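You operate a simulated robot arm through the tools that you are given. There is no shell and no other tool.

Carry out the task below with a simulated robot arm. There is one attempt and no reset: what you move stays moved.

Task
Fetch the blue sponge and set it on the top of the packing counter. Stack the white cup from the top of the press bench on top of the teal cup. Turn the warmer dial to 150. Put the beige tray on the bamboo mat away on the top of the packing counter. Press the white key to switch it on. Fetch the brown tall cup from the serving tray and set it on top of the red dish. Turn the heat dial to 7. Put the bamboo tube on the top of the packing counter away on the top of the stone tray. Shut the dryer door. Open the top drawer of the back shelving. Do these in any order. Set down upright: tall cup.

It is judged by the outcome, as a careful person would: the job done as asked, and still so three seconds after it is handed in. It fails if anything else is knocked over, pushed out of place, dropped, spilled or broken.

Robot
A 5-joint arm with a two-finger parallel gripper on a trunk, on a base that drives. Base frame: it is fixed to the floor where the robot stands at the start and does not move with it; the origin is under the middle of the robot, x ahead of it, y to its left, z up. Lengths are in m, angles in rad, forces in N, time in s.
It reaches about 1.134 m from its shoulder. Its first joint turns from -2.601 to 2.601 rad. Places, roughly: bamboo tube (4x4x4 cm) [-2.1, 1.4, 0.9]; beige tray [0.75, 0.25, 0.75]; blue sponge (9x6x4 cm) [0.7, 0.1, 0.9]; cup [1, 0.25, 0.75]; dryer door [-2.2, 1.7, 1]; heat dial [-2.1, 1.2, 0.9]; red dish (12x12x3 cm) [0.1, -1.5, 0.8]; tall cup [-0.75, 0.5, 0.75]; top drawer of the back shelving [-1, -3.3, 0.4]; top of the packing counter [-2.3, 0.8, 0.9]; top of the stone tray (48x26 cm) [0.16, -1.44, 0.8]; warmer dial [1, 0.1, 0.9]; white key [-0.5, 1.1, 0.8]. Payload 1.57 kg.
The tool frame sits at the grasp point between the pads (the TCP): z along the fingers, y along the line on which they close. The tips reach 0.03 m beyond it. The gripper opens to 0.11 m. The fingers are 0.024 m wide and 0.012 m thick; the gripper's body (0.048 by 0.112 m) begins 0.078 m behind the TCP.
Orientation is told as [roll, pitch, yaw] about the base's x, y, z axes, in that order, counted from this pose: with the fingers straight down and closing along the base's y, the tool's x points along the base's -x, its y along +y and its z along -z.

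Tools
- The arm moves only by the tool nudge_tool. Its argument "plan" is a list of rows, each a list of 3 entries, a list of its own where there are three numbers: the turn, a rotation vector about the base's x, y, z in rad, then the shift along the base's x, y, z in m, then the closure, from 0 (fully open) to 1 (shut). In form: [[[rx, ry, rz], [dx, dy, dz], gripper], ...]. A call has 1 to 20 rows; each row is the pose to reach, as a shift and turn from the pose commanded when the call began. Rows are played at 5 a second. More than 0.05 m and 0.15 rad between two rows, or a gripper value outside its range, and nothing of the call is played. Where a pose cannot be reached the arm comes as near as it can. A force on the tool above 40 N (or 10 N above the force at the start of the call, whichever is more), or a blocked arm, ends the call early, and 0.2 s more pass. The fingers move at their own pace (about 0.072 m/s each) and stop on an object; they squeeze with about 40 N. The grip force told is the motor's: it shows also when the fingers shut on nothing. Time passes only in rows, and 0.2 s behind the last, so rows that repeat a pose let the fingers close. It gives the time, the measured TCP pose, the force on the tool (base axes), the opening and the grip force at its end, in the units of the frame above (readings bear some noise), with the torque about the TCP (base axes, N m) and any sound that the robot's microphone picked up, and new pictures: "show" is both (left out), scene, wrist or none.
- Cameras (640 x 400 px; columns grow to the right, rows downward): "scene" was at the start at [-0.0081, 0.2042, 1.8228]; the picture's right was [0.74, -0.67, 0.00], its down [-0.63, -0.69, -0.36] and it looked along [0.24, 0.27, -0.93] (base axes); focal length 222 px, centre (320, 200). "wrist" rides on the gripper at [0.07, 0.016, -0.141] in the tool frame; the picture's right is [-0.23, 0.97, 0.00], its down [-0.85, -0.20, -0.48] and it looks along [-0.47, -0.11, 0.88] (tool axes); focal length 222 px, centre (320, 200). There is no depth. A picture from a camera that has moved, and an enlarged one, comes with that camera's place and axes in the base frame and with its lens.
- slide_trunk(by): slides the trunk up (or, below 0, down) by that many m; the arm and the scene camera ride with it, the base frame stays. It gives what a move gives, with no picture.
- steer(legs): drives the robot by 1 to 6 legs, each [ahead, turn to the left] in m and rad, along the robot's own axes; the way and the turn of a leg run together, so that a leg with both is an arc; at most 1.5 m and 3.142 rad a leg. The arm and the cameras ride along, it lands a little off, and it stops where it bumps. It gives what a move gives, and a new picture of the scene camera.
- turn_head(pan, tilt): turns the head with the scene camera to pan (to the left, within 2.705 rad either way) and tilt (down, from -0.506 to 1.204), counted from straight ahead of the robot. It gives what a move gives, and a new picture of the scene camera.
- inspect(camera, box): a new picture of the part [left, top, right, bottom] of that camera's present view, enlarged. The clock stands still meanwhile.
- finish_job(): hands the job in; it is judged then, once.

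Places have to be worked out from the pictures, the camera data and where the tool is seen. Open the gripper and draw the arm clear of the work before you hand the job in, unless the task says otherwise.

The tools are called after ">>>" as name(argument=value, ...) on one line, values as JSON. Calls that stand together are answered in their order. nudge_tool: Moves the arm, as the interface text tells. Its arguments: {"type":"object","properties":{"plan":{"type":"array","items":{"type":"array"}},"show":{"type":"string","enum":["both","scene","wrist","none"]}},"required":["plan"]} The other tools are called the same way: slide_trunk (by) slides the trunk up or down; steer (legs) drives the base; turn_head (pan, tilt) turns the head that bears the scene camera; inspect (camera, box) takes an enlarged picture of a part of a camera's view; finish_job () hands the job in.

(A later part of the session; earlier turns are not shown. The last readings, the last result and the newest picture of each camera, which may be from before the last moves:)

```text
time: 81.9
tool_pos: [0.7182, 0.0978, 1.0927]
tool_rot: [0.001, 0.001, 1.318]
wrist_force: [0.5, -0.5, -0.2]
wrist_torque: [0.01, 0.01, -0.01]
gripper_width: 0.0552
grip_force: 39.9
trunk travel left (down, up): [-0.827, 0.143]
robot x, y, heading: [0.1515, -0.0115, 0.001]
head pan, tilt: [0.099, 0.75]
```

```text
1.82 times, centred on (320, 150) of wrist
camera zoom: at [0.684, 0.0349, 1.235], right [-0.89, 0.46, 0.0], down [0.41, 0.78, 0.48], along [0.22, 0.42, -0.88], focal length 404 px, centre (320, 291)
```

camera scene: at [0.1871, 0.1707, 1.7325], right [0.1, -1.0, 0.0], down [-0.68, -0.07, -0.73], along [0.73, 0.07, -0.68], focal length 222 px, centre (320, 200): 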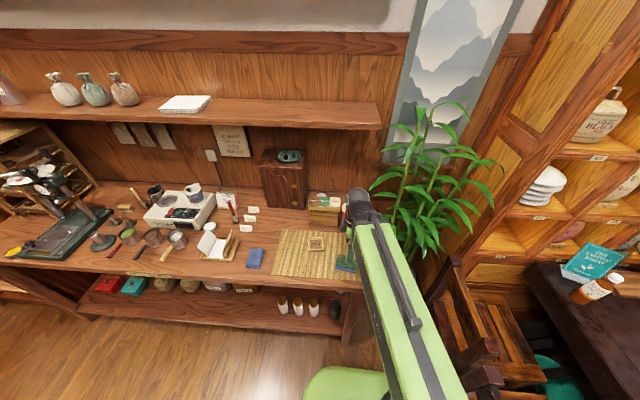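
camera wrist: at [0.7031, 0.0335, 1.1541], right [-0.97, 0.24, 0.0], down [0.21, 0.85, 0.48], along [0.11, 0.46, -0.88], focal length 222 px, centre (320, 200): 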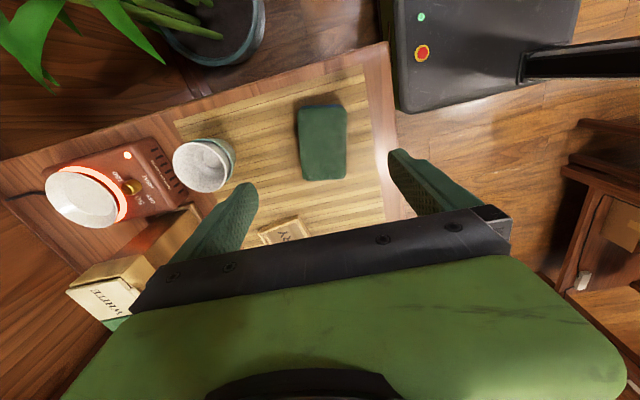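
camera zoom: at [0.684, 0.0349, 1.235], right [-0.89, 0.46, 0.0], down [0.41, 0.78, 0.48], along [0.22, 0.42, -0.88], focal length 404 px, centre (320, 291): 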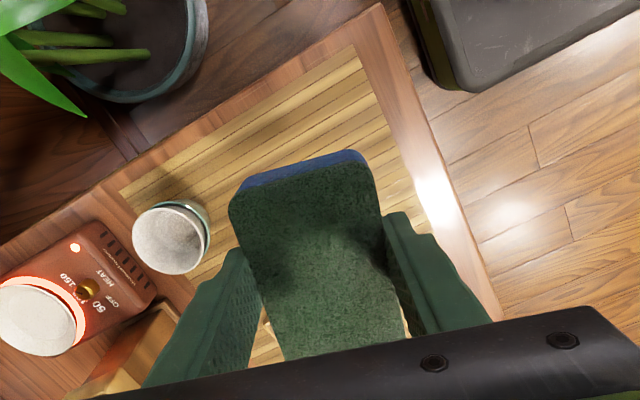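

The sponge is firmly held. I raise the trunk, back away from the bench and look around before turning toward the packing counter.

>>> slide_trunk(by=0.14)

>>> steer(legs=[[-0.35, 0]])

>>> turn_head(pan=2.6, tilt=0.8)

>>> turn_head(pan=-2.5, tilt=0.8)

```text
time: 83.6
tool_pos: [0.7156, 0.0979, 1.2333]
tool_rot: [0.0, 0.0, 1.318]
wrist_force: [0.5, 0.1, -0.1]
wrist_torque: [0.04, -0.04, 0.04]
gripper_width: 0.0552
grip_force: 39.4
trunk travel left (down, up): [-0.967, 0.003]
robot x, y, heading: [0.15, -0.0059, -0.001]
head pan, tilt: [0.099, 0.75]
```

```text
time: 85.9
tool_pos: [0.359, 0.1006, 1.2338]
tool_rot: [-0.002, 0.002, 1.323]
wrist_force: [0.3, 0.0, 0.2]
wrist_torque: [0.0, -0.06, -0.01]
gripper_width: 0.055
grip_force: 40.3
trunk travel left (down, up): [-0.967, 0.003]
robot x, y, heading: [-0.2076, -0.0086, 0.012]
head pan, tilt: [0.099, 0.75]
camera scene: at [-0.1726, 0.1716, 1.9535], right [0.11, -0.99, 0.0], down [-0.68, -0.08, -0.73], along [0.73, 0.08, -0.68], focal length 222 px, centre (320, 200)
```

scene: 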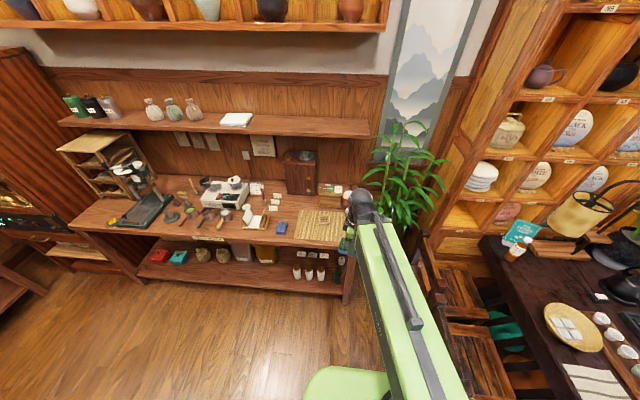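

```text
time: 88.1
tool_pos: [0.3595, 0.1015, 1.2329]
tool_rot: [-0.001, 0.0, 1.326]
wrist_force: [-0.3, 0.2, 0.4]
wrist_torque: [-0.02, 0.0, 0.01]
gripper_width: 0.0552
grip_force: 39.9
trunk travel left (down, up): [-0.967, 0.003]
robot x, y, heading: [-0.2048, -0.0063, 0.009]
head pan, tilt: [2.601, 0.799]
camera scene: at [-0.3229, 0.2033, 1.9495], right [0.51, 0.86, 0.0], down [0.62, -0.36, -0.7], along [-0.6, 0.35, -0.72], focal length 222 px, centre (320, 200)
```

scene: 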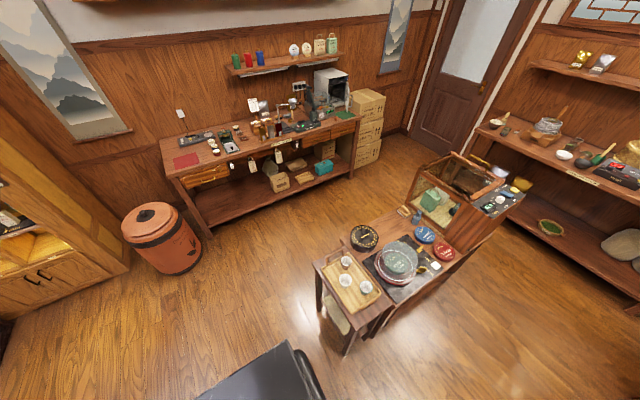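

```text
time: 92.1
tool_pos: [0.3594, 0.1013, 1.2344]
tool_rot: [0.0, 0.0, 1.324]
wrist_force: [-0.1, 1.5, -0.4]
wrist_torque: [0.02, -0.02, 0.02]
gripper_width: 0.0551
grip_force: 40.7
trunk travel left (down, up): [-0.967, 0.003]
robot x, y, heading: [-0.2068, -0.0097, 0.011]
head pan, tilt: [-2.499, 0.799]
camera scene: at [-0.3173, 0.1134, 1.9495], right [-0.61, 0.79, 0.0], down [0.57, 0.44, -0.7], along [-0.55, -0.42, -0.72], focal length 222 px, centre (320, 200)
```

scene: 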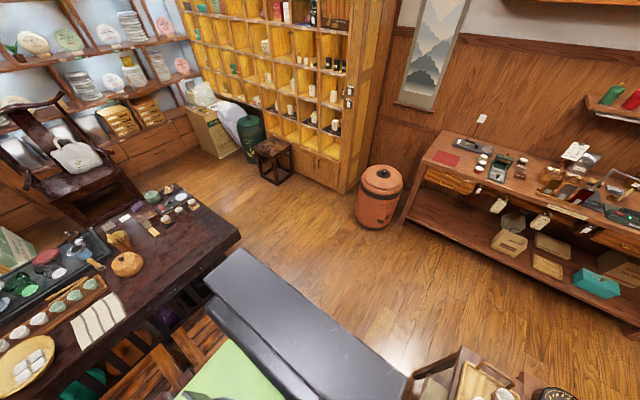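

The floor between the serving table and the tea table is clear. I turn left by π and drive toward the packing counter.

>>> steer(legs=[[0, 3.13]])

>>> steer(legs=[[1.15, 0]])

>>> turn_head(pan=-0.6, tilt=0.7)

```text
time: 97.2
tool_pos: [-0.5864, 0.4381, 1.232]
tool_rot: [0.017, 0.01, -2.879]
wrist_force: [-2.0, 0.0, -0.6]
wrist_torque: [-0.01, -0.13, 0.0]
gripper_width: 0.0552
grip_force: 40.3
trunk travel left (down, up): [-0.967, 0.003]
robot x, y, heading: [-0.2631, -0.0338, 2.123]
head pan, tilt: [-2.499, 0.799]
stopped in leg 1: the robot was blocked; the commanded pose is now the measured one
camera scene: at [-0.3154, -0.1907, 1.9493], right [-0.36, -0.93, 0.0], down [-0.67, 0.26, -0.7], along [0.65, -0.25, -0.71], focal length 222 px, centre (320, 200)
```

scene: 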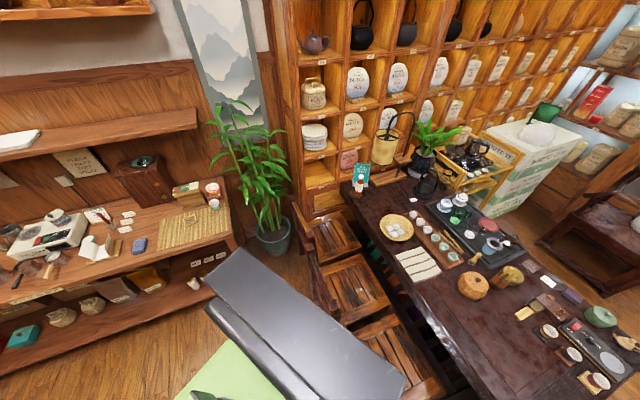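

```text
time: 100.0
tool_pos: [-0.739, 0.6938, 1.2328]
tool_rot: [0.019, 0.008, -2.89]
wrist_force: [0.5, 0.0, -0.3]
wrist_torque: [-0.08, -0.03, -0.03]
gripper_width: 0.0551
grip_force: 40.1
trunk travel left (down, up): [-0.967, 0.003]
robot x, y, heading: [-0.4259, 0.2184, 2.105]
head pan, tilt: [-2.499, 0.799]
stopped in leg 1: the robot was blocked; the commanded pose is now the measured one
camera scene: at [-0.4781, 0.0631, 1.9496], right [-0.39, -0.92, 0.0], down [-0.66, 0.28, -0.7], along [0.64, -0.27, -0.72], focal length 222 px, centre (320, 200)
```

scene: 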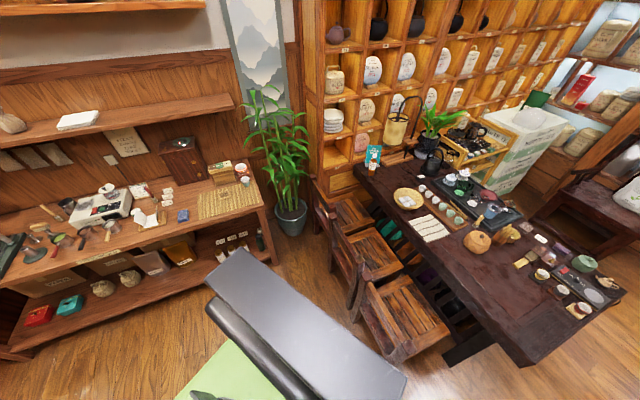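

```text
time: 101.8
tool_pos: [-0.7371, 0.6925, 1.2329]
tool_rot: [0.017, 0.007, -2.888]
wrist_force: [0.4, -0.6, 0.3]
wrist_torque: [-0.03, 0.03, -0.01]
gripper_width: 0.0549
grip_force: 39.7
trunk travel left (down, up): [-0.967, 0.003]
robot x, y, heading: [-0.4265, 0.2152, 2.102]
head pan, tilt: [-0.6, 0.7]
camera scene: at [-0.5445, 0.1762, 1.9577], right [1.0, -0.07, 0.0], down [-0.04, -0.64, -0.77], along [0.05, 0.76, -0.64], focal length 222 px, centre (320, 200)
```

scene: 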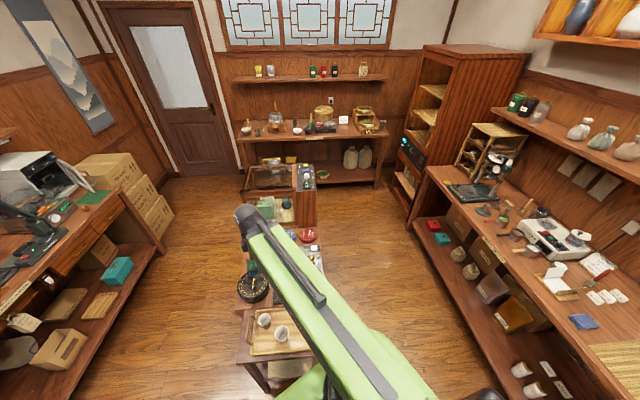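

Both moves were blocked, so I must check for bumped things. I look down at the front and at the chairs behind.

>>> turn_head(pan=-0.2, tilt=1.15)

>>> turn_head(pan=0.5, tilt=1.0)

>>> turn_head(pan=-2.6, tilt=1.1)

>>> turn_head(pan=2.6, tilt=0.9)

```text
time: 102.7
tool_pos: [-0.7378, 0.6921, 1.2326]
tool_rot: [0.019, 0.007, -2.888]
wrist_force: [0.7, 0.3, 0.1]
wrist_torque: [-0.05, 0.01, -0.02]
gripper_width: 0.0551
grip_force: 39.9
trunk travel left (down, up): [-0.967, 0.003]
robot x, y, heading: [-0.4303, 0.2142, 2.107]
head pan, tilt: [-0.201, 1.15]
camera scene: at [-0.5697, 0.148, 1.9247], right [0.95, 0.32, 0.0], down [0.3, -0.86, -0.41], along [-0.13, 0.39, -0.91], focal length 222 px, centre (320, 200)
```

scene: 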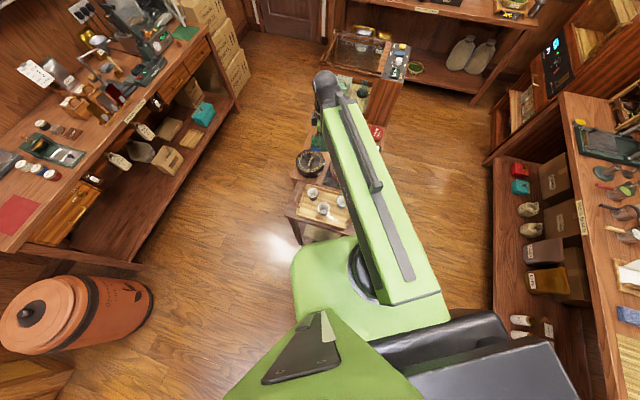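

```text
time: 103.8
tool_pos: [-0.7372, 0.6929, 1.2342]
tool_rot: [0.018, 0.007, -2.889]
wrist_force: [0.4, 0.5, 0.1]
wrist_torque: [-0.02, 0.02, -0.02]
gripper_width: 0.0551
grip_force: 40.0
trunk travel left (down, up): [-0.967, 0.003]
robot x, y, heading: [-0.4289, 0.2164, 2.104]
head pan, tilt: [0.499, 1.0]
camera scene: at [-0.6101, 0.1274, 1.9343], right [0.51, 0.86, 0.0], down [0.72, -0.43, -0.54], along [-0.46, 0.28, -0.84], focal length 222 px, centre (320, 200)
```

scene: 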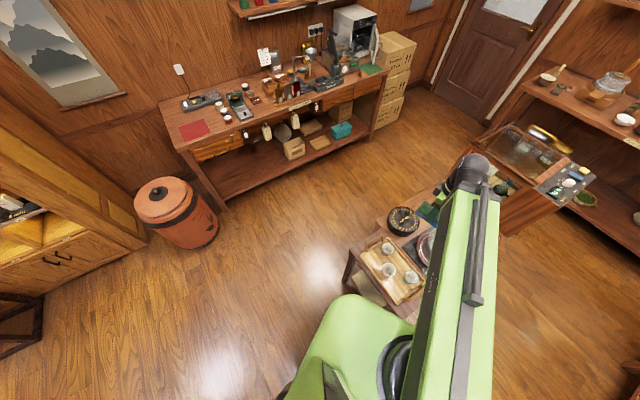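

```text
time: 106.5
tool_pos: [-0.7392, 0.6928, 1.233]
tool_rot: [0.017, 0.007, -2.889]
wrist_force: [0.0, -0.3, 0.8]
wrist_torque: [0.01, -0.02, -0.01]
gripper_width: 0.0551
grip_force: 40.2
trunk travel left (down, up): [-0.967, 0.003]
robot x, y, heading: [-0.423, 0.2152, 2.102]
head pan, tilt: [-2.601, 1.1]
camera scene: at [-0.4949, 0.0614, 1.9277], right [-0.48, -0.88, 0.0], down [-0.78, 0.43, -0.45], along [0.4, -0.22, -0.89], focal length 222 px, centre (320, 200)
```

scene: 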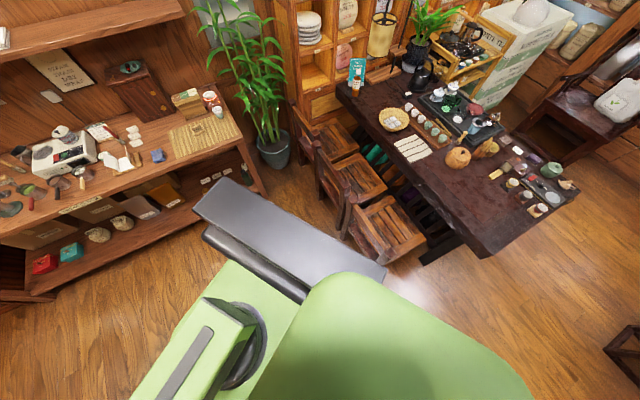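

```text
time: 110.5
tool_pos: [-0.7373, 0.6923, 1.2333]
tool_rot: [0.017, 0.007, -2.889]
wrist_force: [-0.3, -0.4, 0.0]
wrist_torque: [-0.04, 0.01, 0.0]
gripper_width: 0.0549
grip_force: 39.5
trunk travel left (down, up): [-0.967, 0.003]
robot x, y, heading: [-0.427, 0.2163, 2.102]
head pan, tilt: [2.601, 0.901]
camera scene: at [-0.5511, 0.0161, 1.9416], right [-1.0, 0.01, 0.0], down [0.01, 0.78, -0.62], along [-0.01, -0.62, -0.78], focal length 222 px, centre (320, 200)
```

scene: 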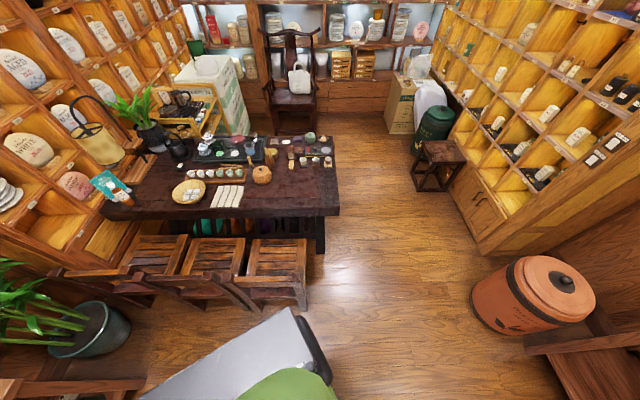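

Nothing is upset; the base's rear corner met a chair and its front met the tray table. I back off 12 cm only, then turn left in the gap.

>>> steer(legs=[[-0.1, 0]])

```text
time: 111.7
tool_pos: [-0.6876, 0.6049, 1.2334]
tool_rot: [0.017, 0.008, -2.89]
wrist_force: [0.3, -0.7, 0.3]
wrist_torque: [0.04, 0.03, -0.01]
gripper_width: 0.055
grip_force: 39.7
trunk travel left (down, up): [-0.967, 0.003]
robot x, y, heading: [-0.3744, 0.1285, 2.098]
head pan, tilt: [2.601, 0.901]
camera scene: at [-0.499, -0.0723, 1.9414], right [-1.0, 0.01, 0.0], down [0.01, 0.78, -0.62], along [-0.01, -0.62, -0.78], focal length 222 px, centre (320, 200)
```

scene: 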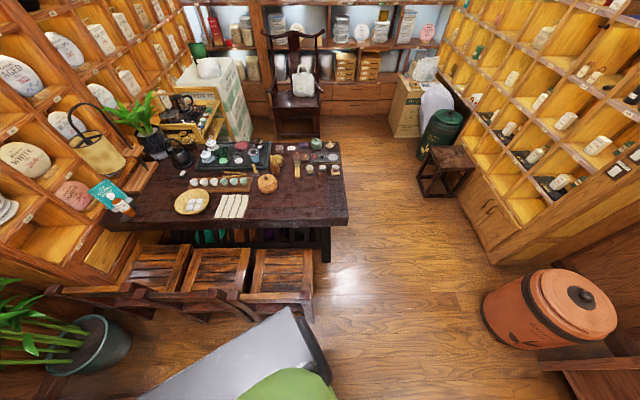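

Now I turn left about 1.04 rad to face the packing counter, head looking forward.

>>> steer(legs=[[0, 1.04]])

>>> turn_head(pan=-0.3, tilt=0.8)

```text
time: 114.7
tool_pos: [-0.9424, 0.1097, 1.2346]
tool_rot: [0.017, 0.009, -1.864]
wrist_force: [0.4, 0.9, 0.0]
wrist_torque: [0.04, 0.0, -0.01]
gripper_width: 0.0549
grip_force: 39.7
trunk travel left (down, up): [-0.967, 0.003]
robot x, y, heading: [-0.3765, 0.093, 3.113]
head pan, tilt: [2.601, 0.901]
camera scene: at [-0.2684, -0.1179, 1.9413], right [-0.54, -0.84, 0.0], down [-0.66, 0.42, -0.62], along [0.52, -0.33, -0.78], focal length 222 px, centre (320, 200)
```

scene: 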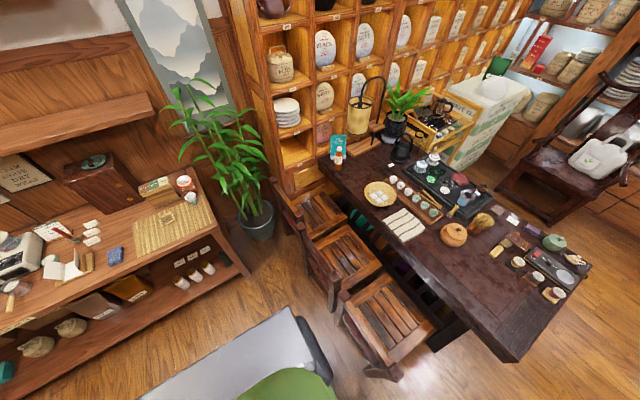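

```text
time: 117.2
tool_pos: [-0.9434, 0.1121, 1.2327]
tool_rot: [0.02, 0.008, -1.863]
wrist_force: [0.4, -0.5, 0.3]
wrist_torque: [0.0, 0.0, -0.01]
gripper_width: 0.0548
grip_force: 40.1
trunk travel left (down, up): [-0.967, 0.003]
robot x, y, heading: [-0.3761, 0.1023, 3.113]
head pan, tilt: [-0.3, 0.799]
camera scene: at [-0.4111, -0.05, 1.9495], right [0.32, 0.95, 0.0], down [0.68, -0.23, -0.7], along [-0.66, 0.22, -0.72], focal length 222 px, centre (320, 200)
```

scene: 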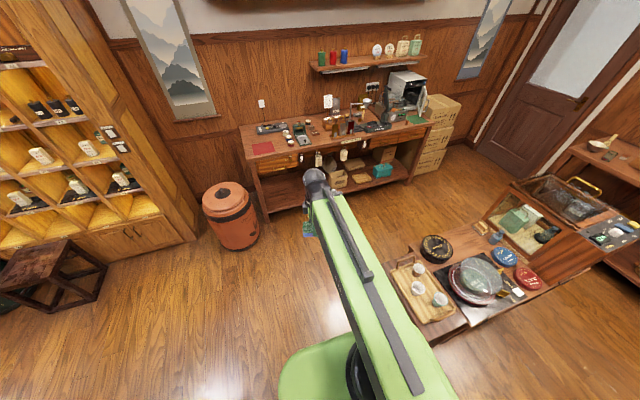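

The way ahead is free with the tray table well to the right. I drive 1.0 m forward toward the counter.

>>> steer(legs=[[1.0, 0]])

>>> inspect(camera="scene", box=[200, 60, 440, 220])

```text
time: 122.4
tool_pos: [-1.9434, 0.1616, 1.2336]
tool_rot: [0.018, 0.008, -1.888]
wrist_force: [-0.4, -0.2, -1.2]
wrist_torque: [0.05, 0.03, 0.02]
gripper_width: 0.0552
grip_force: 40.1
trunk travel left (down, up): [-0.967, 0.003]
robot x, y, heading: [-1.3772, 0.1279, 3.088]
head pan, tilt: [-0.3, 0.799]
camera scene: at [-1.4156, -0.0117, 1.9495], right [0.34, 0.94, 0.0], down [0.67, -0.25, -0.7], along [-0.65, 0.24, -0.72], focal length 222 px, centre (320, 200)
```

scene: 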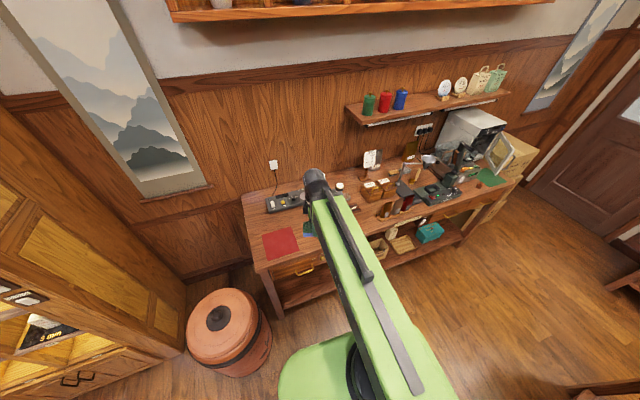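

```text
2.50 times, centred on (320, 140) of scene
camera zoom: at [-1.4156, -0.0117, 1.9495], right [0.34, 0.94, 0.0], down [0.67, -0.25, -0.7], along [-0.65, 0.24, -0.72], focal length 554 px, centre (320, 350)
```

zoom: 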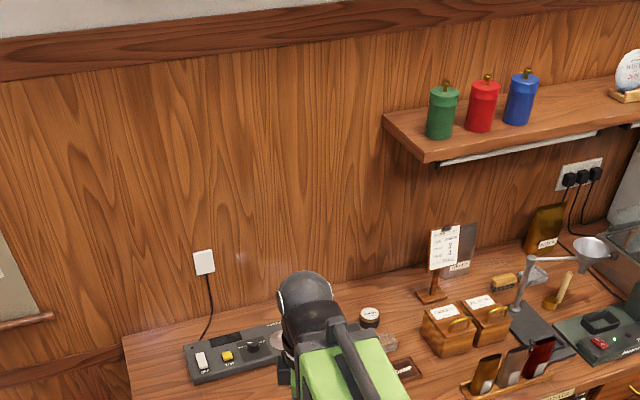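

I need a close look at free space on the counter's near end; I take a wrist view from here.

>>> inspect(camera="wrist", box=[0, 0, 640, 400])

>>> turn_head(pan=0.1, tilt=0.9)

```text
1.00 times, centred on (320, 200) of wrist (not enlarged: the box is as wide or as high as the picture)
camera zoom: at [-1.9091, 0.2231, 1.3757], right [0.85, -0.52, 0.02], down [-0.47, -0.75, 0.47], along [-0.23, -0.41, -0.88], focal length 222 px, centre (320, 200)
```

zoom: 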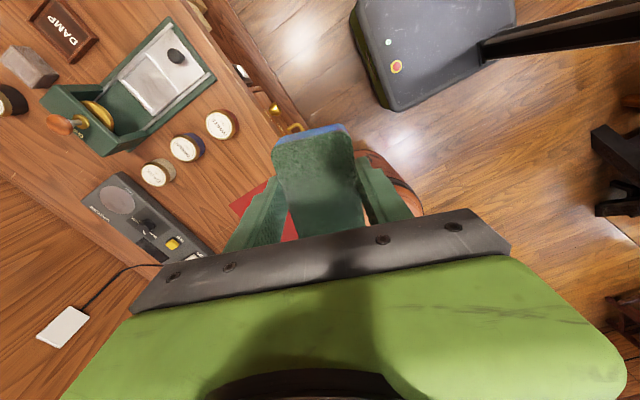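

```text
time: 123.2
tool_pos: [-1.9429, 0.1613, 1.2336]
tool_rot: [0.019, 0.007, -1.887]
wrist_force: [-1.0, -0.1, -0.2]
wrist_torque: [0.01, -0.01, 0.0]
gripper_width: 0.0549
grip_force: 40.3
trunk travel left (down, up): [-0.967, 0.003]
robot x, y, heading: [-1.3734, 0.1308, 3.094]
head pan, tilt: [0.099, 0.901]
camera scene: at [-1.4146, -0.0431, 1.9416], right [-0.05, 1.0, 0.0], down [0.78, 0.04, -0.62], along [-0.62, -0.03, -0.78], focal length 222 px, centre (320, 200)
```

scene: 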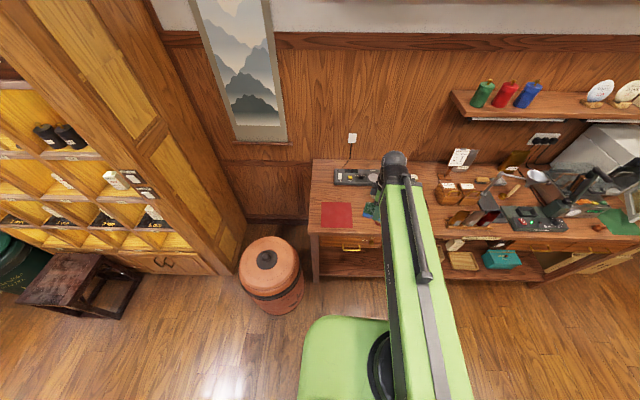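

Free area: behind the red mat (x≈-2.31, y≈0.06) and between mat and tins. I extend the arm over the counter and align the sponge's long side along y.

>>> nudge_tool(plan=[[[0, 0, 0.1], [-0.04, -0.01, 0], 0.65], [[0, 0, 0.2], [-0.08, -0.025, 0], 0.65], [[0, 0, 0.3], [-0.12, -0.04, 0], 0.65], [[0, 0, 0.316], [-0.16, -0.055, 0], 0.65], [[0, 0, 0.316], [-0.2, -0.07, 0], 0.65], [[0, 0, 0.316], [-0.24, -0.08, 0], 0.65], [[0, 0, 0.316], [-0.28, -0.09, 0], 0.65]], show="both")

```text
time: 124.8
tool_pos: [-2.2245, 0.0726, 1.2318]
tool_rot: [0.019, 0.006, -1.573]
wrist_force: [-0.9, -0.6, 0.0]
wrist_torque: [0.0, 0.0, 0.02]
gripper_width: 0.0551
grip_force: 40.3
trunk travel left (down, up): [-0.967, 0.003]
robot x, y, heading: [-1.3777, 0.1354, 3.095]
head pan, tilt: [0.099, 0.901]
camera scene: at [-1.4157, -0.0435, 1.9415], right [-0.05, 1.0, 0.0], down [0.78, 0.04, -0.62], along [-0.62, -0.03, -0.78], focal length 222 px, centre (320, 200)
camera wrist: at [-2.2105, 0.142, 1.3753], right [0.97, -0.23, 0.02], down [-0.21, -0.86, 0.47], along [-0.09, -0.46, -0.88], focal length 222 px, centre (320, 200)
```

scene: 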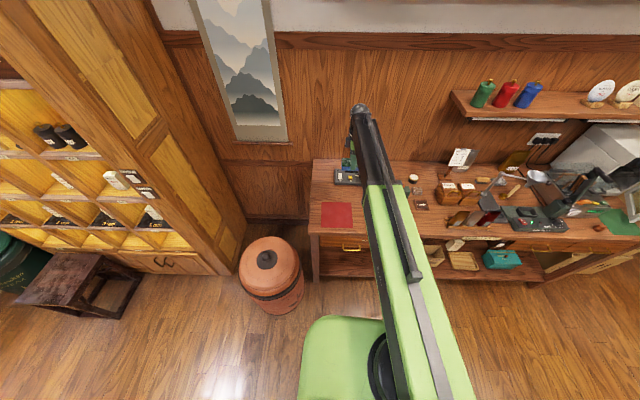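
wrist: 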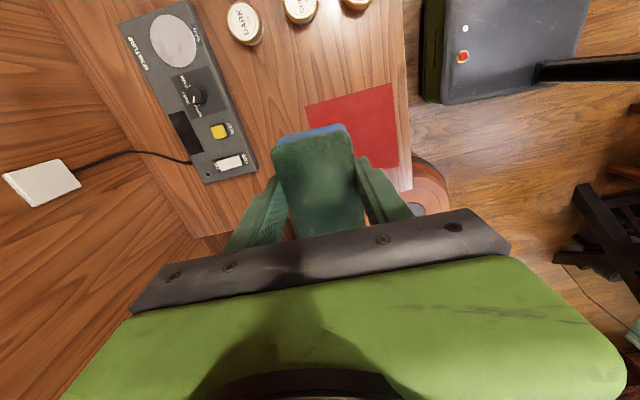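

The scale's front edge is at x≈-2.37 and the red mat's back edge at -2.24. I centre the sponge at x≈-2.305, y≈0.08 and lower part way to measure the surface.

>>> nudge_tool(plan=[[[0, 0, 0], [-0.04, 0.003, 0], 0.65], [[0, 0, 0], [-0.08, 0.006, 0], 0.65], [[0, 0, 0], [-0.08, 0.006, 0], 0.65]], show="wrist")

>>> slide_trunk(by=-0.2)

>>> inspect(camera="wrist", box=[0, 0, 640, 400])

```text
time: 125.7
tool_pos: [-2.3031, 0.0771, 1.2337]
tool_rot: [0.019, 0.006, -1.572]
wrist_force: [-1.3, 0.6, -0.1]
wrist_torque: [0.01, -0.01, -0.01]
gripper_width: 0.0549
grip_force: 40.0
trunk travel left (down, up): [-0.967, 0.003]
robot x, y, heading: [-1.3755, 0.1331, 3.094]
head pan, tilt: [0.099, 0.901]
camera wrist: at [-2.2885, 0.1466, 1.376], right [0.97, -0.23, 0.02], down [-0.21, -0.86, 0.47], along [-0.09, -0.46, -0.88], focal length 222 px, centre (320, 200)
```

wrist: 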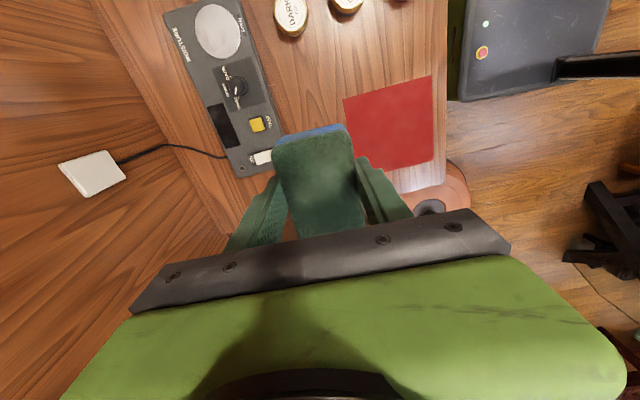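

```text
time: 127.8
tool_pos: [-2.3026, 0.0767, 1.0325]
tool_rot: [0.019, 0.006, -1.571]
wrist_force: [0.6, -0.5, 0.2]
wrist_torque: [0.04, 0.0, -0.01]
gripper_width: 0.0549
grip_force: 40.1
trunk travel left (down, up): [-0.767, 0.203]
robot x, y, heading: [-1.3762, 0.1323, 3.088]
head pan, tilt: [0.099, 0.901]
```

```text
1.00 times, centred on (320, 200) of wrist (not enlarged: the box is as wide or as high as the picture)
camera zoom: at [-2.2885, 0.1466, 1.176], right [0.97, -0.23, 0.02], down [-0.21, -0.86, 0.47], along [-0.09, -0.46, -0.88], focal length 222 px, centre (320, 200)
```

zoom: 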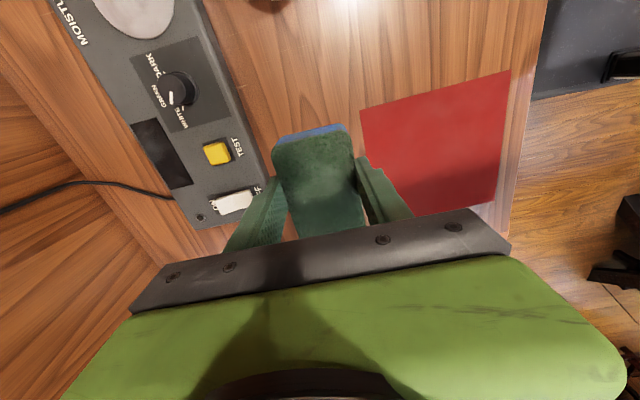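

The counter surface works out to about z 0.885. I lower to TCP z≈0.945 and re-check.

>>> slide_trunk(by=-0.085)

>>> inspect(camera="wrist", box=[0, 0, 640, 400])

>>> inspect(camera="scene", box=[300, 100, 400, 200])

```text
time: 129.0
tool_pos: [-2.3029, 0.0788, 0.9489]
tool_rot: [0.018, 0.008, -1.571]
wrist_force: [1.0, 0.0, -0.3]
wrist_torque: [-0.04, -0.02, -0.02]
gripper_width: 0.0546
grip_force: 40.3
trunk travel left (down, up): [-0.682, 0.288]
robot x, y, heading: [-1.3736, 0.1343, 3.093]
head pan, tilt: [0.099, 0.901]
```

```text
1.00 times, centred on (320, 200) of wrist (not enlarged: the box is as wide or as high as the picture)
camera zoom: at [-2.2885, 0.1466, 1.091], right [0.97, -0.23, 0.02], down [-0.21, -0.86, 0.47], along [-0.09, -0.46, -0.88], focal length 222 px, centre (320, 200)
```

zoom: 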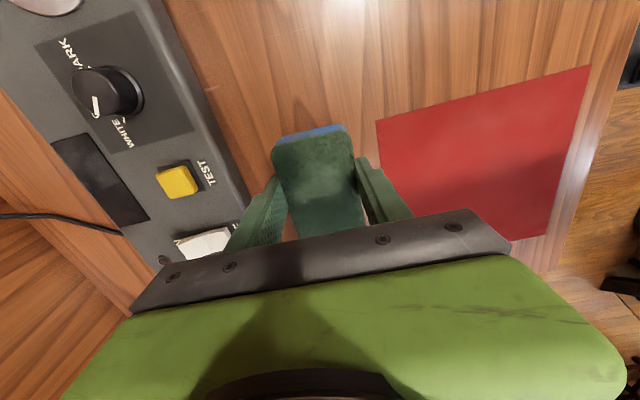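

```text
4.00 times, centred on (350, 150) of scene
camera zoom: at [-1.4145, -0.0431, 1.6566], right [-0.05, 1.0, 0.0], down [0.78, 0.04, -0.62], along [-0.62, -0.03, -0.78], focal length 887 px, centre (200, 400)
```

zoom: 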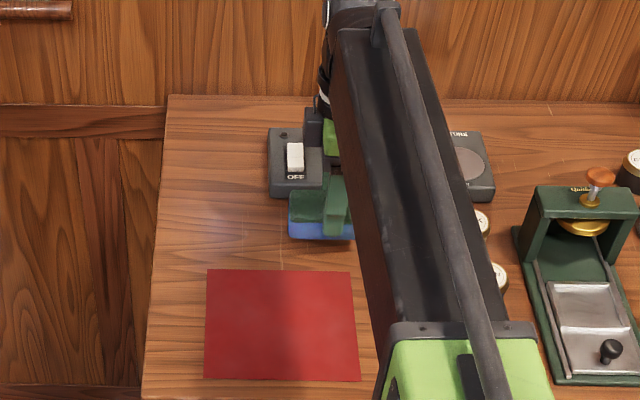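

Surface ≈0.881; the sponge's underside is ~3 cm above it. I lower 27 mm and check force.

>>> slide_trunk(by=-0.027)

>>> inspect(camera="scene", box=[300, 100, 400, 200])

```text
time: 129.8
tool_pos: [-2.3017, 0.0775, 0.9237]
tool_rot: [0.019, 0.007, -1.571]
wrist_force: [-3.0, -0.4, 15.5]
wrist_torque: [-0.26, 0.53, -0.05]
gripper_width: 0.0551
grip_force: 40.0
trunk travel left (down, up): [-0.655, 0.315]
robot x, y, heading: [-1.3722, 0.1347, 3.095]
head pan, tilt: [0.099, 0.901]
```

```text
4.00 times, centred on (350, 150) of scene
camera zoom: at [-1.4128, -0.043, 1.6299], right [-0.05, 1.0, 0.0], down [0.78, 0.04, -0.62], along [-0.62, -0.03, -0.78], focal length 887 px, centre (200, 400)
```

zoom: 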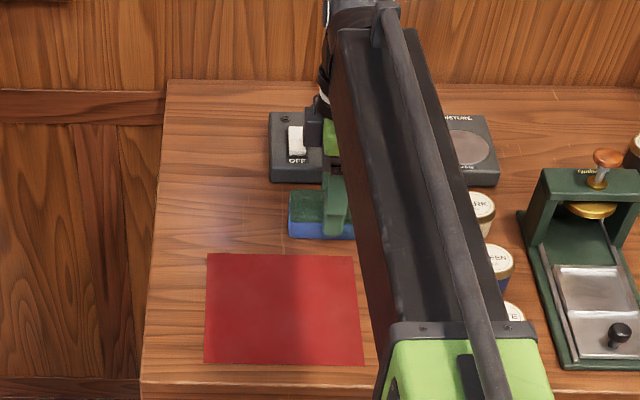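

Contact at 15 N: the sponge is on the counter. I open partly and lift away.

>>> nudge_tool(plan=[[[0, 0, 0], [0, 0, 0], 0.4], [[0, 0, 0], [0, 0, 0], 0.32], [[0, 0, 0], [0, 0, 0], 0.32]], show="none")

>>> slide_trunk(by=0.3)

>>> inspect(camera="wrist", box=[0, 0, 640, 400])

>>> inspect(camera="scene", box=[300, 100, 640, 312])

```text
time: 130.6
tool_pos: [-2.3033, 0.0772, 0.9216]
tool_rot: [0.018, 0.007, -1.572]
wrist_force: [0.1, 0.2, -0.1]
wrist_torque: [-0.02, 0.01, 0.0]
gripper_width: 0.0749
grip_force: 0.1
trunk travel left (down, up): [-0.655, 0.315]
robot x, y, heading: [-1.3749, 0.1336, 3.088]
head pan, tilt: [0.099, 0.901]
```

```text
time: 133.6
tool_pos: [-2.3031, 0.0772, 1.2201]
tool_rot: [0.018, 0.007, -1.571]
wrist_force: [-0.6, -0.6, 0.3]
wrist_torque: [0.01, -0.01, 0.01]
gripper_width: 0.0749
grip_force: 0.0
trunk travel left (down, up): [-0.955, 0.015]
robot x, y, heading: [-1.3791, 0.1338, 3.096]
head pan, tilt: [0.099, 0.901]
```

```text
1.00 times, centred on (320, 200) of wrist (not enlarged: the box is as wide or as high as the picture)
camera zoom: at [-2.2886, 0.1466, 1.3638], right [0.97, -0.23, 0.02], down [-0.21, -0.86, 0.47], along [-0.09, -0.46, -0.88], focal length 222 px, centre (320, 200)
```

zoom: 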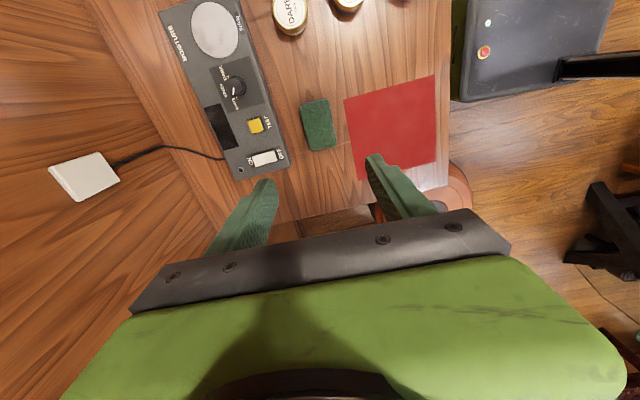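

```text
1.88 times, centred on (470, 206) of scene
camera zoom: at [-1.4146, -0.0432, 1.9295], right [-0.05, 1.0, 0.0], down [0.78, 0.04, -0.62], along [-0.62, -0.03, -0.78], focal length 418 px, centre (38, 189)
```

zoom: 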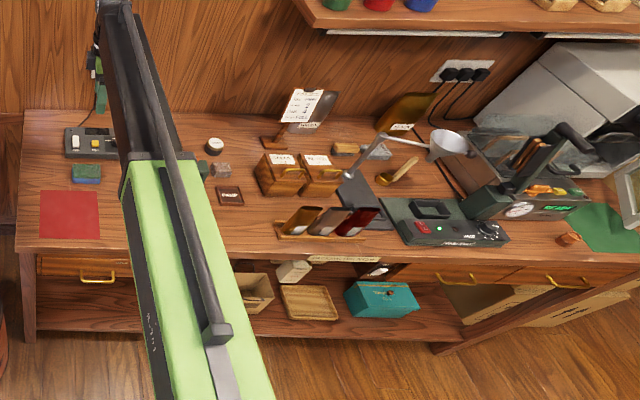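

Sponge is placed. While here I'll do the dial, dryer door and tube: retract the arm first, then turn right.

>>> nudge_tool(plan=[[[0, 0, 0], [0.05, 0.005, 0], 0.3], [[0, 0, 0], [0.1, 0.01, 0], 0.3], [[0, 0, 0], [0.15, 0.015, 0], 0.3], [[0, 0, 0], [0.2, 0.02, 0], 0.3], [[0, 0, 0], [0.25, 0.025, 0], 0.3], [[0, 0, 0], [0.3, 0.03, 0], 0.3], [[0, 0, 0], [0.35, 0.035, 0], 0.3]], show="none")

>>> turn_head(pan=-1.2, tilt=0.9)

```text
refused: row 1 steps farther than a row can; nothing moved
```

```text
time: 135.0
tool_pos: [-2.3027, 0.0791, 1.2216]
tool_rot: [0.019, 0.007, -1.57]
wrist_force: [-0.4, -0.3, 0.1]
wrist_torque: [-0.03, -0.01, 0.01]
gripper_width: 0.0746
grip_force: 0.1
trunk travel left (down, up): [-0.955, 0.015]
robot x, y, heading: [-1.3737, 0.1329, 3.089]
head pan, tilt: [-1.201, 0.901]
camera scene: at [-1.3631, 0.0322, 1.9296], right [0.95, 0.32, 0.0], down [0.25, -0.74, -0.62], along [-0.2, 0.59, -0.78], focal length 222 px, centre (320, 200)
```

scene: 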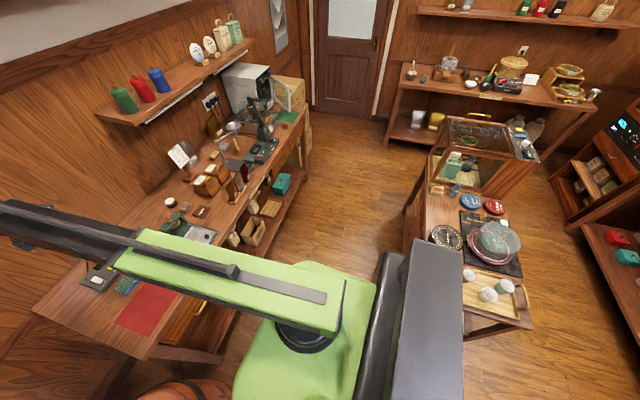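

The corridor between counter and serving table is clear. I retract the arm in smaller steps.

>>> nudge_tool(plan=[[[0, 0, 0], [0.045, 0.005, 0], 0.3], [[0, 0, 0], [0.09, 0.01, 0], 0.3], [[0, 0, 0], [0.135, 0.015, 0], 0.3], [[0, 0, 0], [0.18, 0.02, 0], 0.3], [[0, 0, 0], [0.225, 0.025, 0], 0.3], [[0, 0, 0], [0.27, 0.03, 0], 0.3], [[0, 0, 0], [0.315, 0.035, 0], 0.3], [[0, 0, 0], [0.36, 0.035, 0], 0.3]], show="none")

>>> steer(legs=[[0, -1.44]])

```text
time: 136.8
tool_pos: [-1.9414, 0.1116, 1.2221]
tool_rot: [0.019, 0.008, -1.569]
wrist_force: [0.3, 0.0, -0.3]
wrist_torque: [0.04, 0.04, 0.0]
gripper_width: 0.0769
grip_force: 0.1
trunk travel left (down, up): [-0.955, 0.015]
robot x, y, heading: [-1.3745, 0.132, 3.092]
head pan, tilt: [-1.201, 0.901]
```

```text
time: 140.8
tool_pos: [-1.4625, 0.6932, 1.2218]
tool_rot: [0.018, 0.009, -3.029]
wrist_force: [-1.1, -0.3, -0.5]
wrist_torque: [0.02, -0.05, -0.01]
gripper_width: 0.0771
grip_force: 0.0
trunk travel left (down, up): [-0.955, 0.015]
robot x, y, heading: [-1.3345, 0.1333, 1.64]
head pan, tilt: [-1.201, 0.901]
camera scene: at [-1.4401, 0.1073, 1.9293], right [0.43, -0.9, 0.0], down [-0.71, -0.34, -0.62], along [0.56, 0.27, -0.78], focal length 222 px, centre (320, 200)
```

scene: 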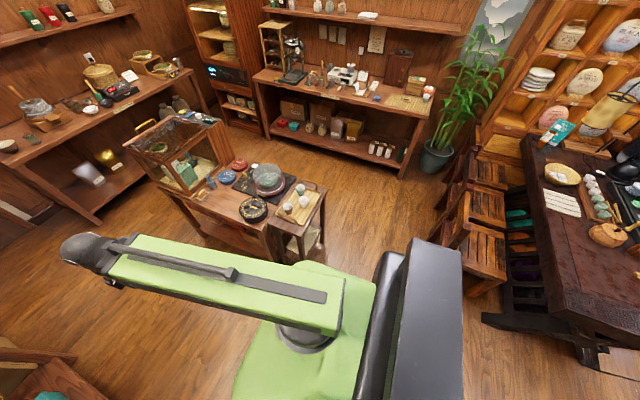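

All good. Now I drive 0.95 m along the corridor.

>>> steer(legs=[[0.95, 0.05]])

>>> turn_head(pan=1.5, tilt=0.9)

>>> inspect(camera="scene", box=[280, 80, 560, 280])

```text
time: 145.7
tool_pos: [-1.6081, 1.614, 1.2222]
tool_rot: [0.021, 0.007, -2.949]
wrist_force: [0.1, 0.2, 0.1]
wrist_torque: [-0.02, -0.02, 0.01]
gripper_width: 0.0768
grip_force: 0.1
trunk travel left (down, up): [-0.955, 0.015]
robot x, y, heading: [-1.4437, 1.0645, 1.717]
head pan, tilt: [-1.201, 0.901]
camera scene: at [-1.5396, 1.0331, 1.9296], right [0.49, -0.87, 0.0], down [-0.68, -0.39, -0.62], along [0.54, 0.31, -0.78], focal length 222 px, centre (320, 200)
```

scene: 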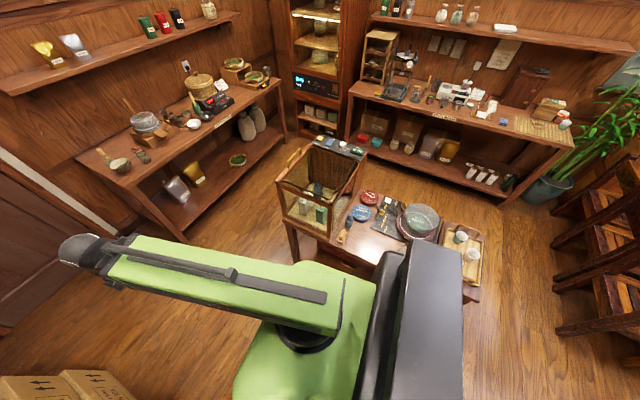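

```text
time: 148.1
tool_pos: [-1.6098, 1.6132, 1.2222]
tool_rot: [0.019, 0.008, -2.95]
wrist_force: [0.2, 0.6, -0.8]
wrist_torque: [-0.01, 0.0, 0.0]
gripper_width: 0.0771
grip_force: 0.0
trunk travel left (down, up): [-0.955, 0.015]
robot x, y, heading: [-1.4428, 1.0665, 1.718]
head pan, tilt: [1.499, 0.901]
camera scene: at [-1.6804, 0.9892, 1.9296], right [-0.08, 1.0, 0.0], down [0.78, 0.06, -0.62], along [-0.62, -0.05, -0.78], focal length 222 px, centre (320, 200)
```

scene: 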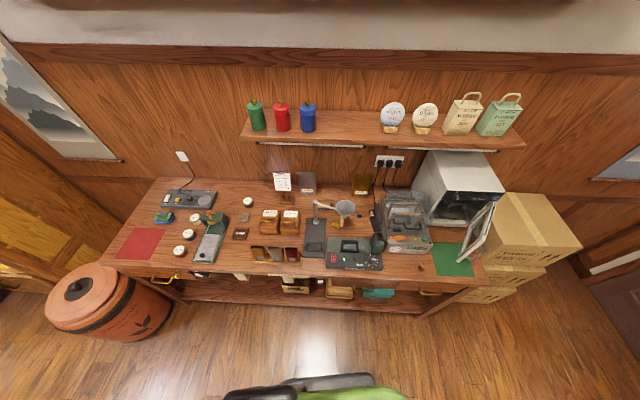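

```text
2.00 times, centred on (420, 180) of scene
camera zoom: at [-1.6804, 0.9892, 1.9296], right [-0.08, 1.0, 0.0], down [0.78, 0.06, -0.62], along [-0.62, -0.05, -0.78], focal length 444 px, centre (120, 240)
```

zoom: 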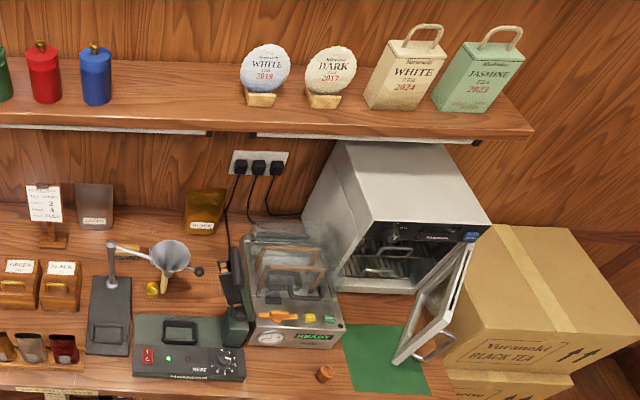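

Now I see the sealer with knob at the front, tube, and the open dryer door. I zoom in on the heat dial, tube and door.

>>> inspect(camera="scene", box=[320, 235, 400, 280])

>>> inspect(camera="scene", box=[400, 160, 510, 280])

```text
8.00 times, centred on (360, 258) of scene
camera zoom: at [-1.6804, 0.9892, 1.9296], right [-0.08, 1.0, 0.0], down [0.78, 0.06, -0.62], along [-0.62, -0.05, -0.78], focal length 1774 px, centre (0, -260)
```

zoom: 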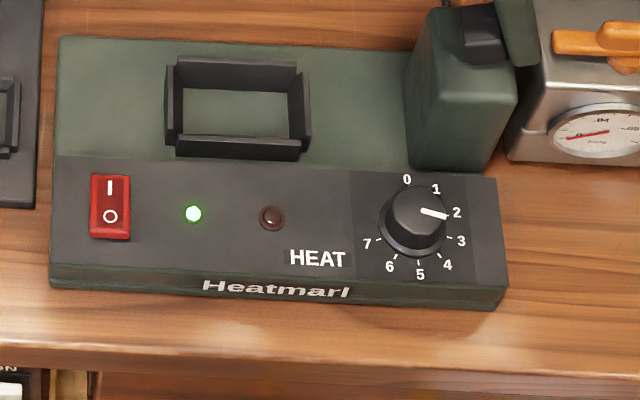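

```text
3.33 times, centred on (455, 220) of scene
camera zoom: at [-1.6804, 0.9892, 1.9296], right [-0.08, 1.0, 0.0], down [0.78, 0.06, -0.62], along [-0.62, -0.05, -0.78], focal length 739 px, centre (-130, 133)
```

zoom: 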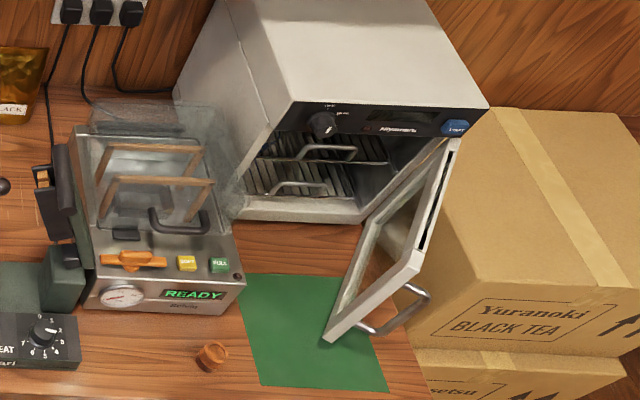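

Heat dial: labels 0–7 clockwise, pointer currently near 3; 7 is on the lower left. I swing the arm over the counter front toward the sealer at high level.

>>> nudge_tool(plan=[[[0, 0, -0.05], [-0.038, -0.022, 0], 0.3], [[0, 0, -0.1], [-0.077, -0.044, 0], 0.3], [[0, 0, -0.15], [-0.115, -0.066, 0], 0.3], [[0, 0, -0.19], [-0.153, -0.089, 0], 0.3], [[0, 0, -0.19], [-0.192, -0.111, 0], 0.3], [[0, 0, -0.19], [-0.23, -0.133, 0], 0.3], [[0, 0, -0.19], [-0.257, -0.168, 0], 0.3], [[0, 0, -0.19], [-0.283, -0.203, 0], 0.3], [[0, 0, -0.19], [-0.31, -0.238, 0], 0.3], [[0, 0, -0.19], [-0.337, -0.273, 0], 0.3], [[0, 0, -0.19], [-0.363, -0.308, 0], 0.3], [[0, 0, -0.19], [-0.39, -0.343, 0], 0.3], [[0, 0, -0.19], [-0.415, -0.378, 0], 0.3], [[0, 0, -0.19], [-0.44, -0.413, 0], 0.3]], show="both")

>>> inspect(camera="wrist", box=[200, 60, 440, 230])

```text
time: 151.1
tool_pos: [-2.0472, 1.197, 1.2203]
tool_rot: [0.019, 0.009, -3.142]
wrist_force: [0.3, -0.9, -1.3]
wrist_torque: [-0.01, -0.01, -0.01]
gripper_width: 0.0771
grip_force: 0.1
out of reach, approached as far as the arm can: row 2, 3, 4, 7
trunk travel left (down, up): [-0.955, 0.015]
robot x, y, heading: [-1.4411, 1.0681, 1.715]
head pan, tilt: [1.499, 0.901]
camera scene: at [-1.6811, 0.9881, 1.9294], right [-0.08, 1.0, 0.0], down [0.78, 0.06, -0.62], along [-0.62, -0.05, -0.78], focal length 222 px, centre (320, 200)
camera wrist: at [-1.9786, 1.1836, 1.3638], right [-0.23, -0.97, 0.02], down [-0.86, 0.21, 0.47], along [-0.46, 0.09, -0.88], focal length 222 px, centre (320, 200)
```

scene: 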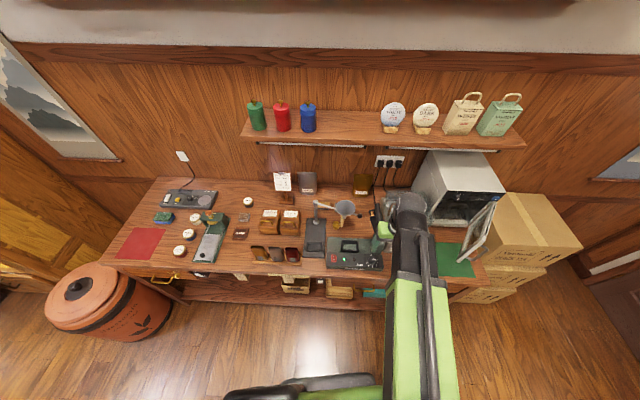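
wrist: 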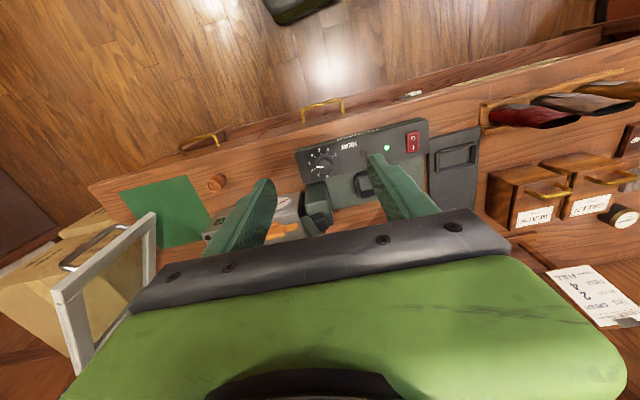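

```text
2.35 times, centred on (320, 145) of wrist
camera zoom: at [-1.9786, 1.1836, 1.3638], right [-0.23, -0.97, 0.02], down [-0.86, 0.21, 0.47], along [-0.46, 0.09, -0.88], focal length 523 px, centre (320, 329)
```

zoom: 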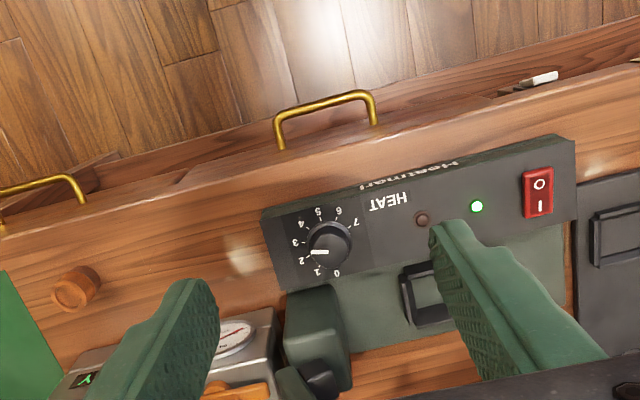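

I zoom in tight on the knob to read the pointer.

>>> inspect(camera="wrist", box=[295, 135, 350, 185])

```text
8.00 times, centred on (322, 160) of wrist
camera zoom: at [-1.9786, 1.1836, 1.3638], right [-0.23, -0.97, 0.02], down [-0.86, 0.21, 0.47], along [-0.46, 0.09, -0.88], focal length 1777 px, centre (300, 520)
```

zoom: 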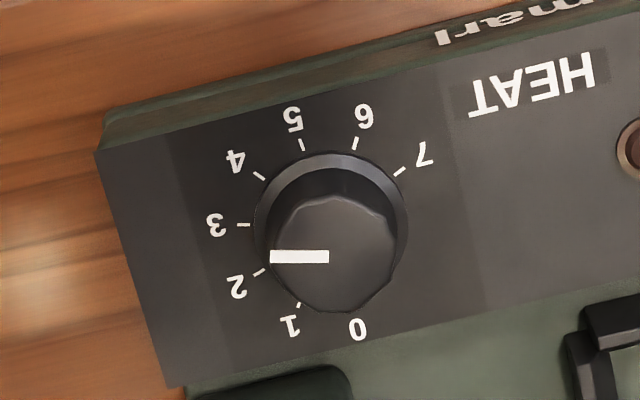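

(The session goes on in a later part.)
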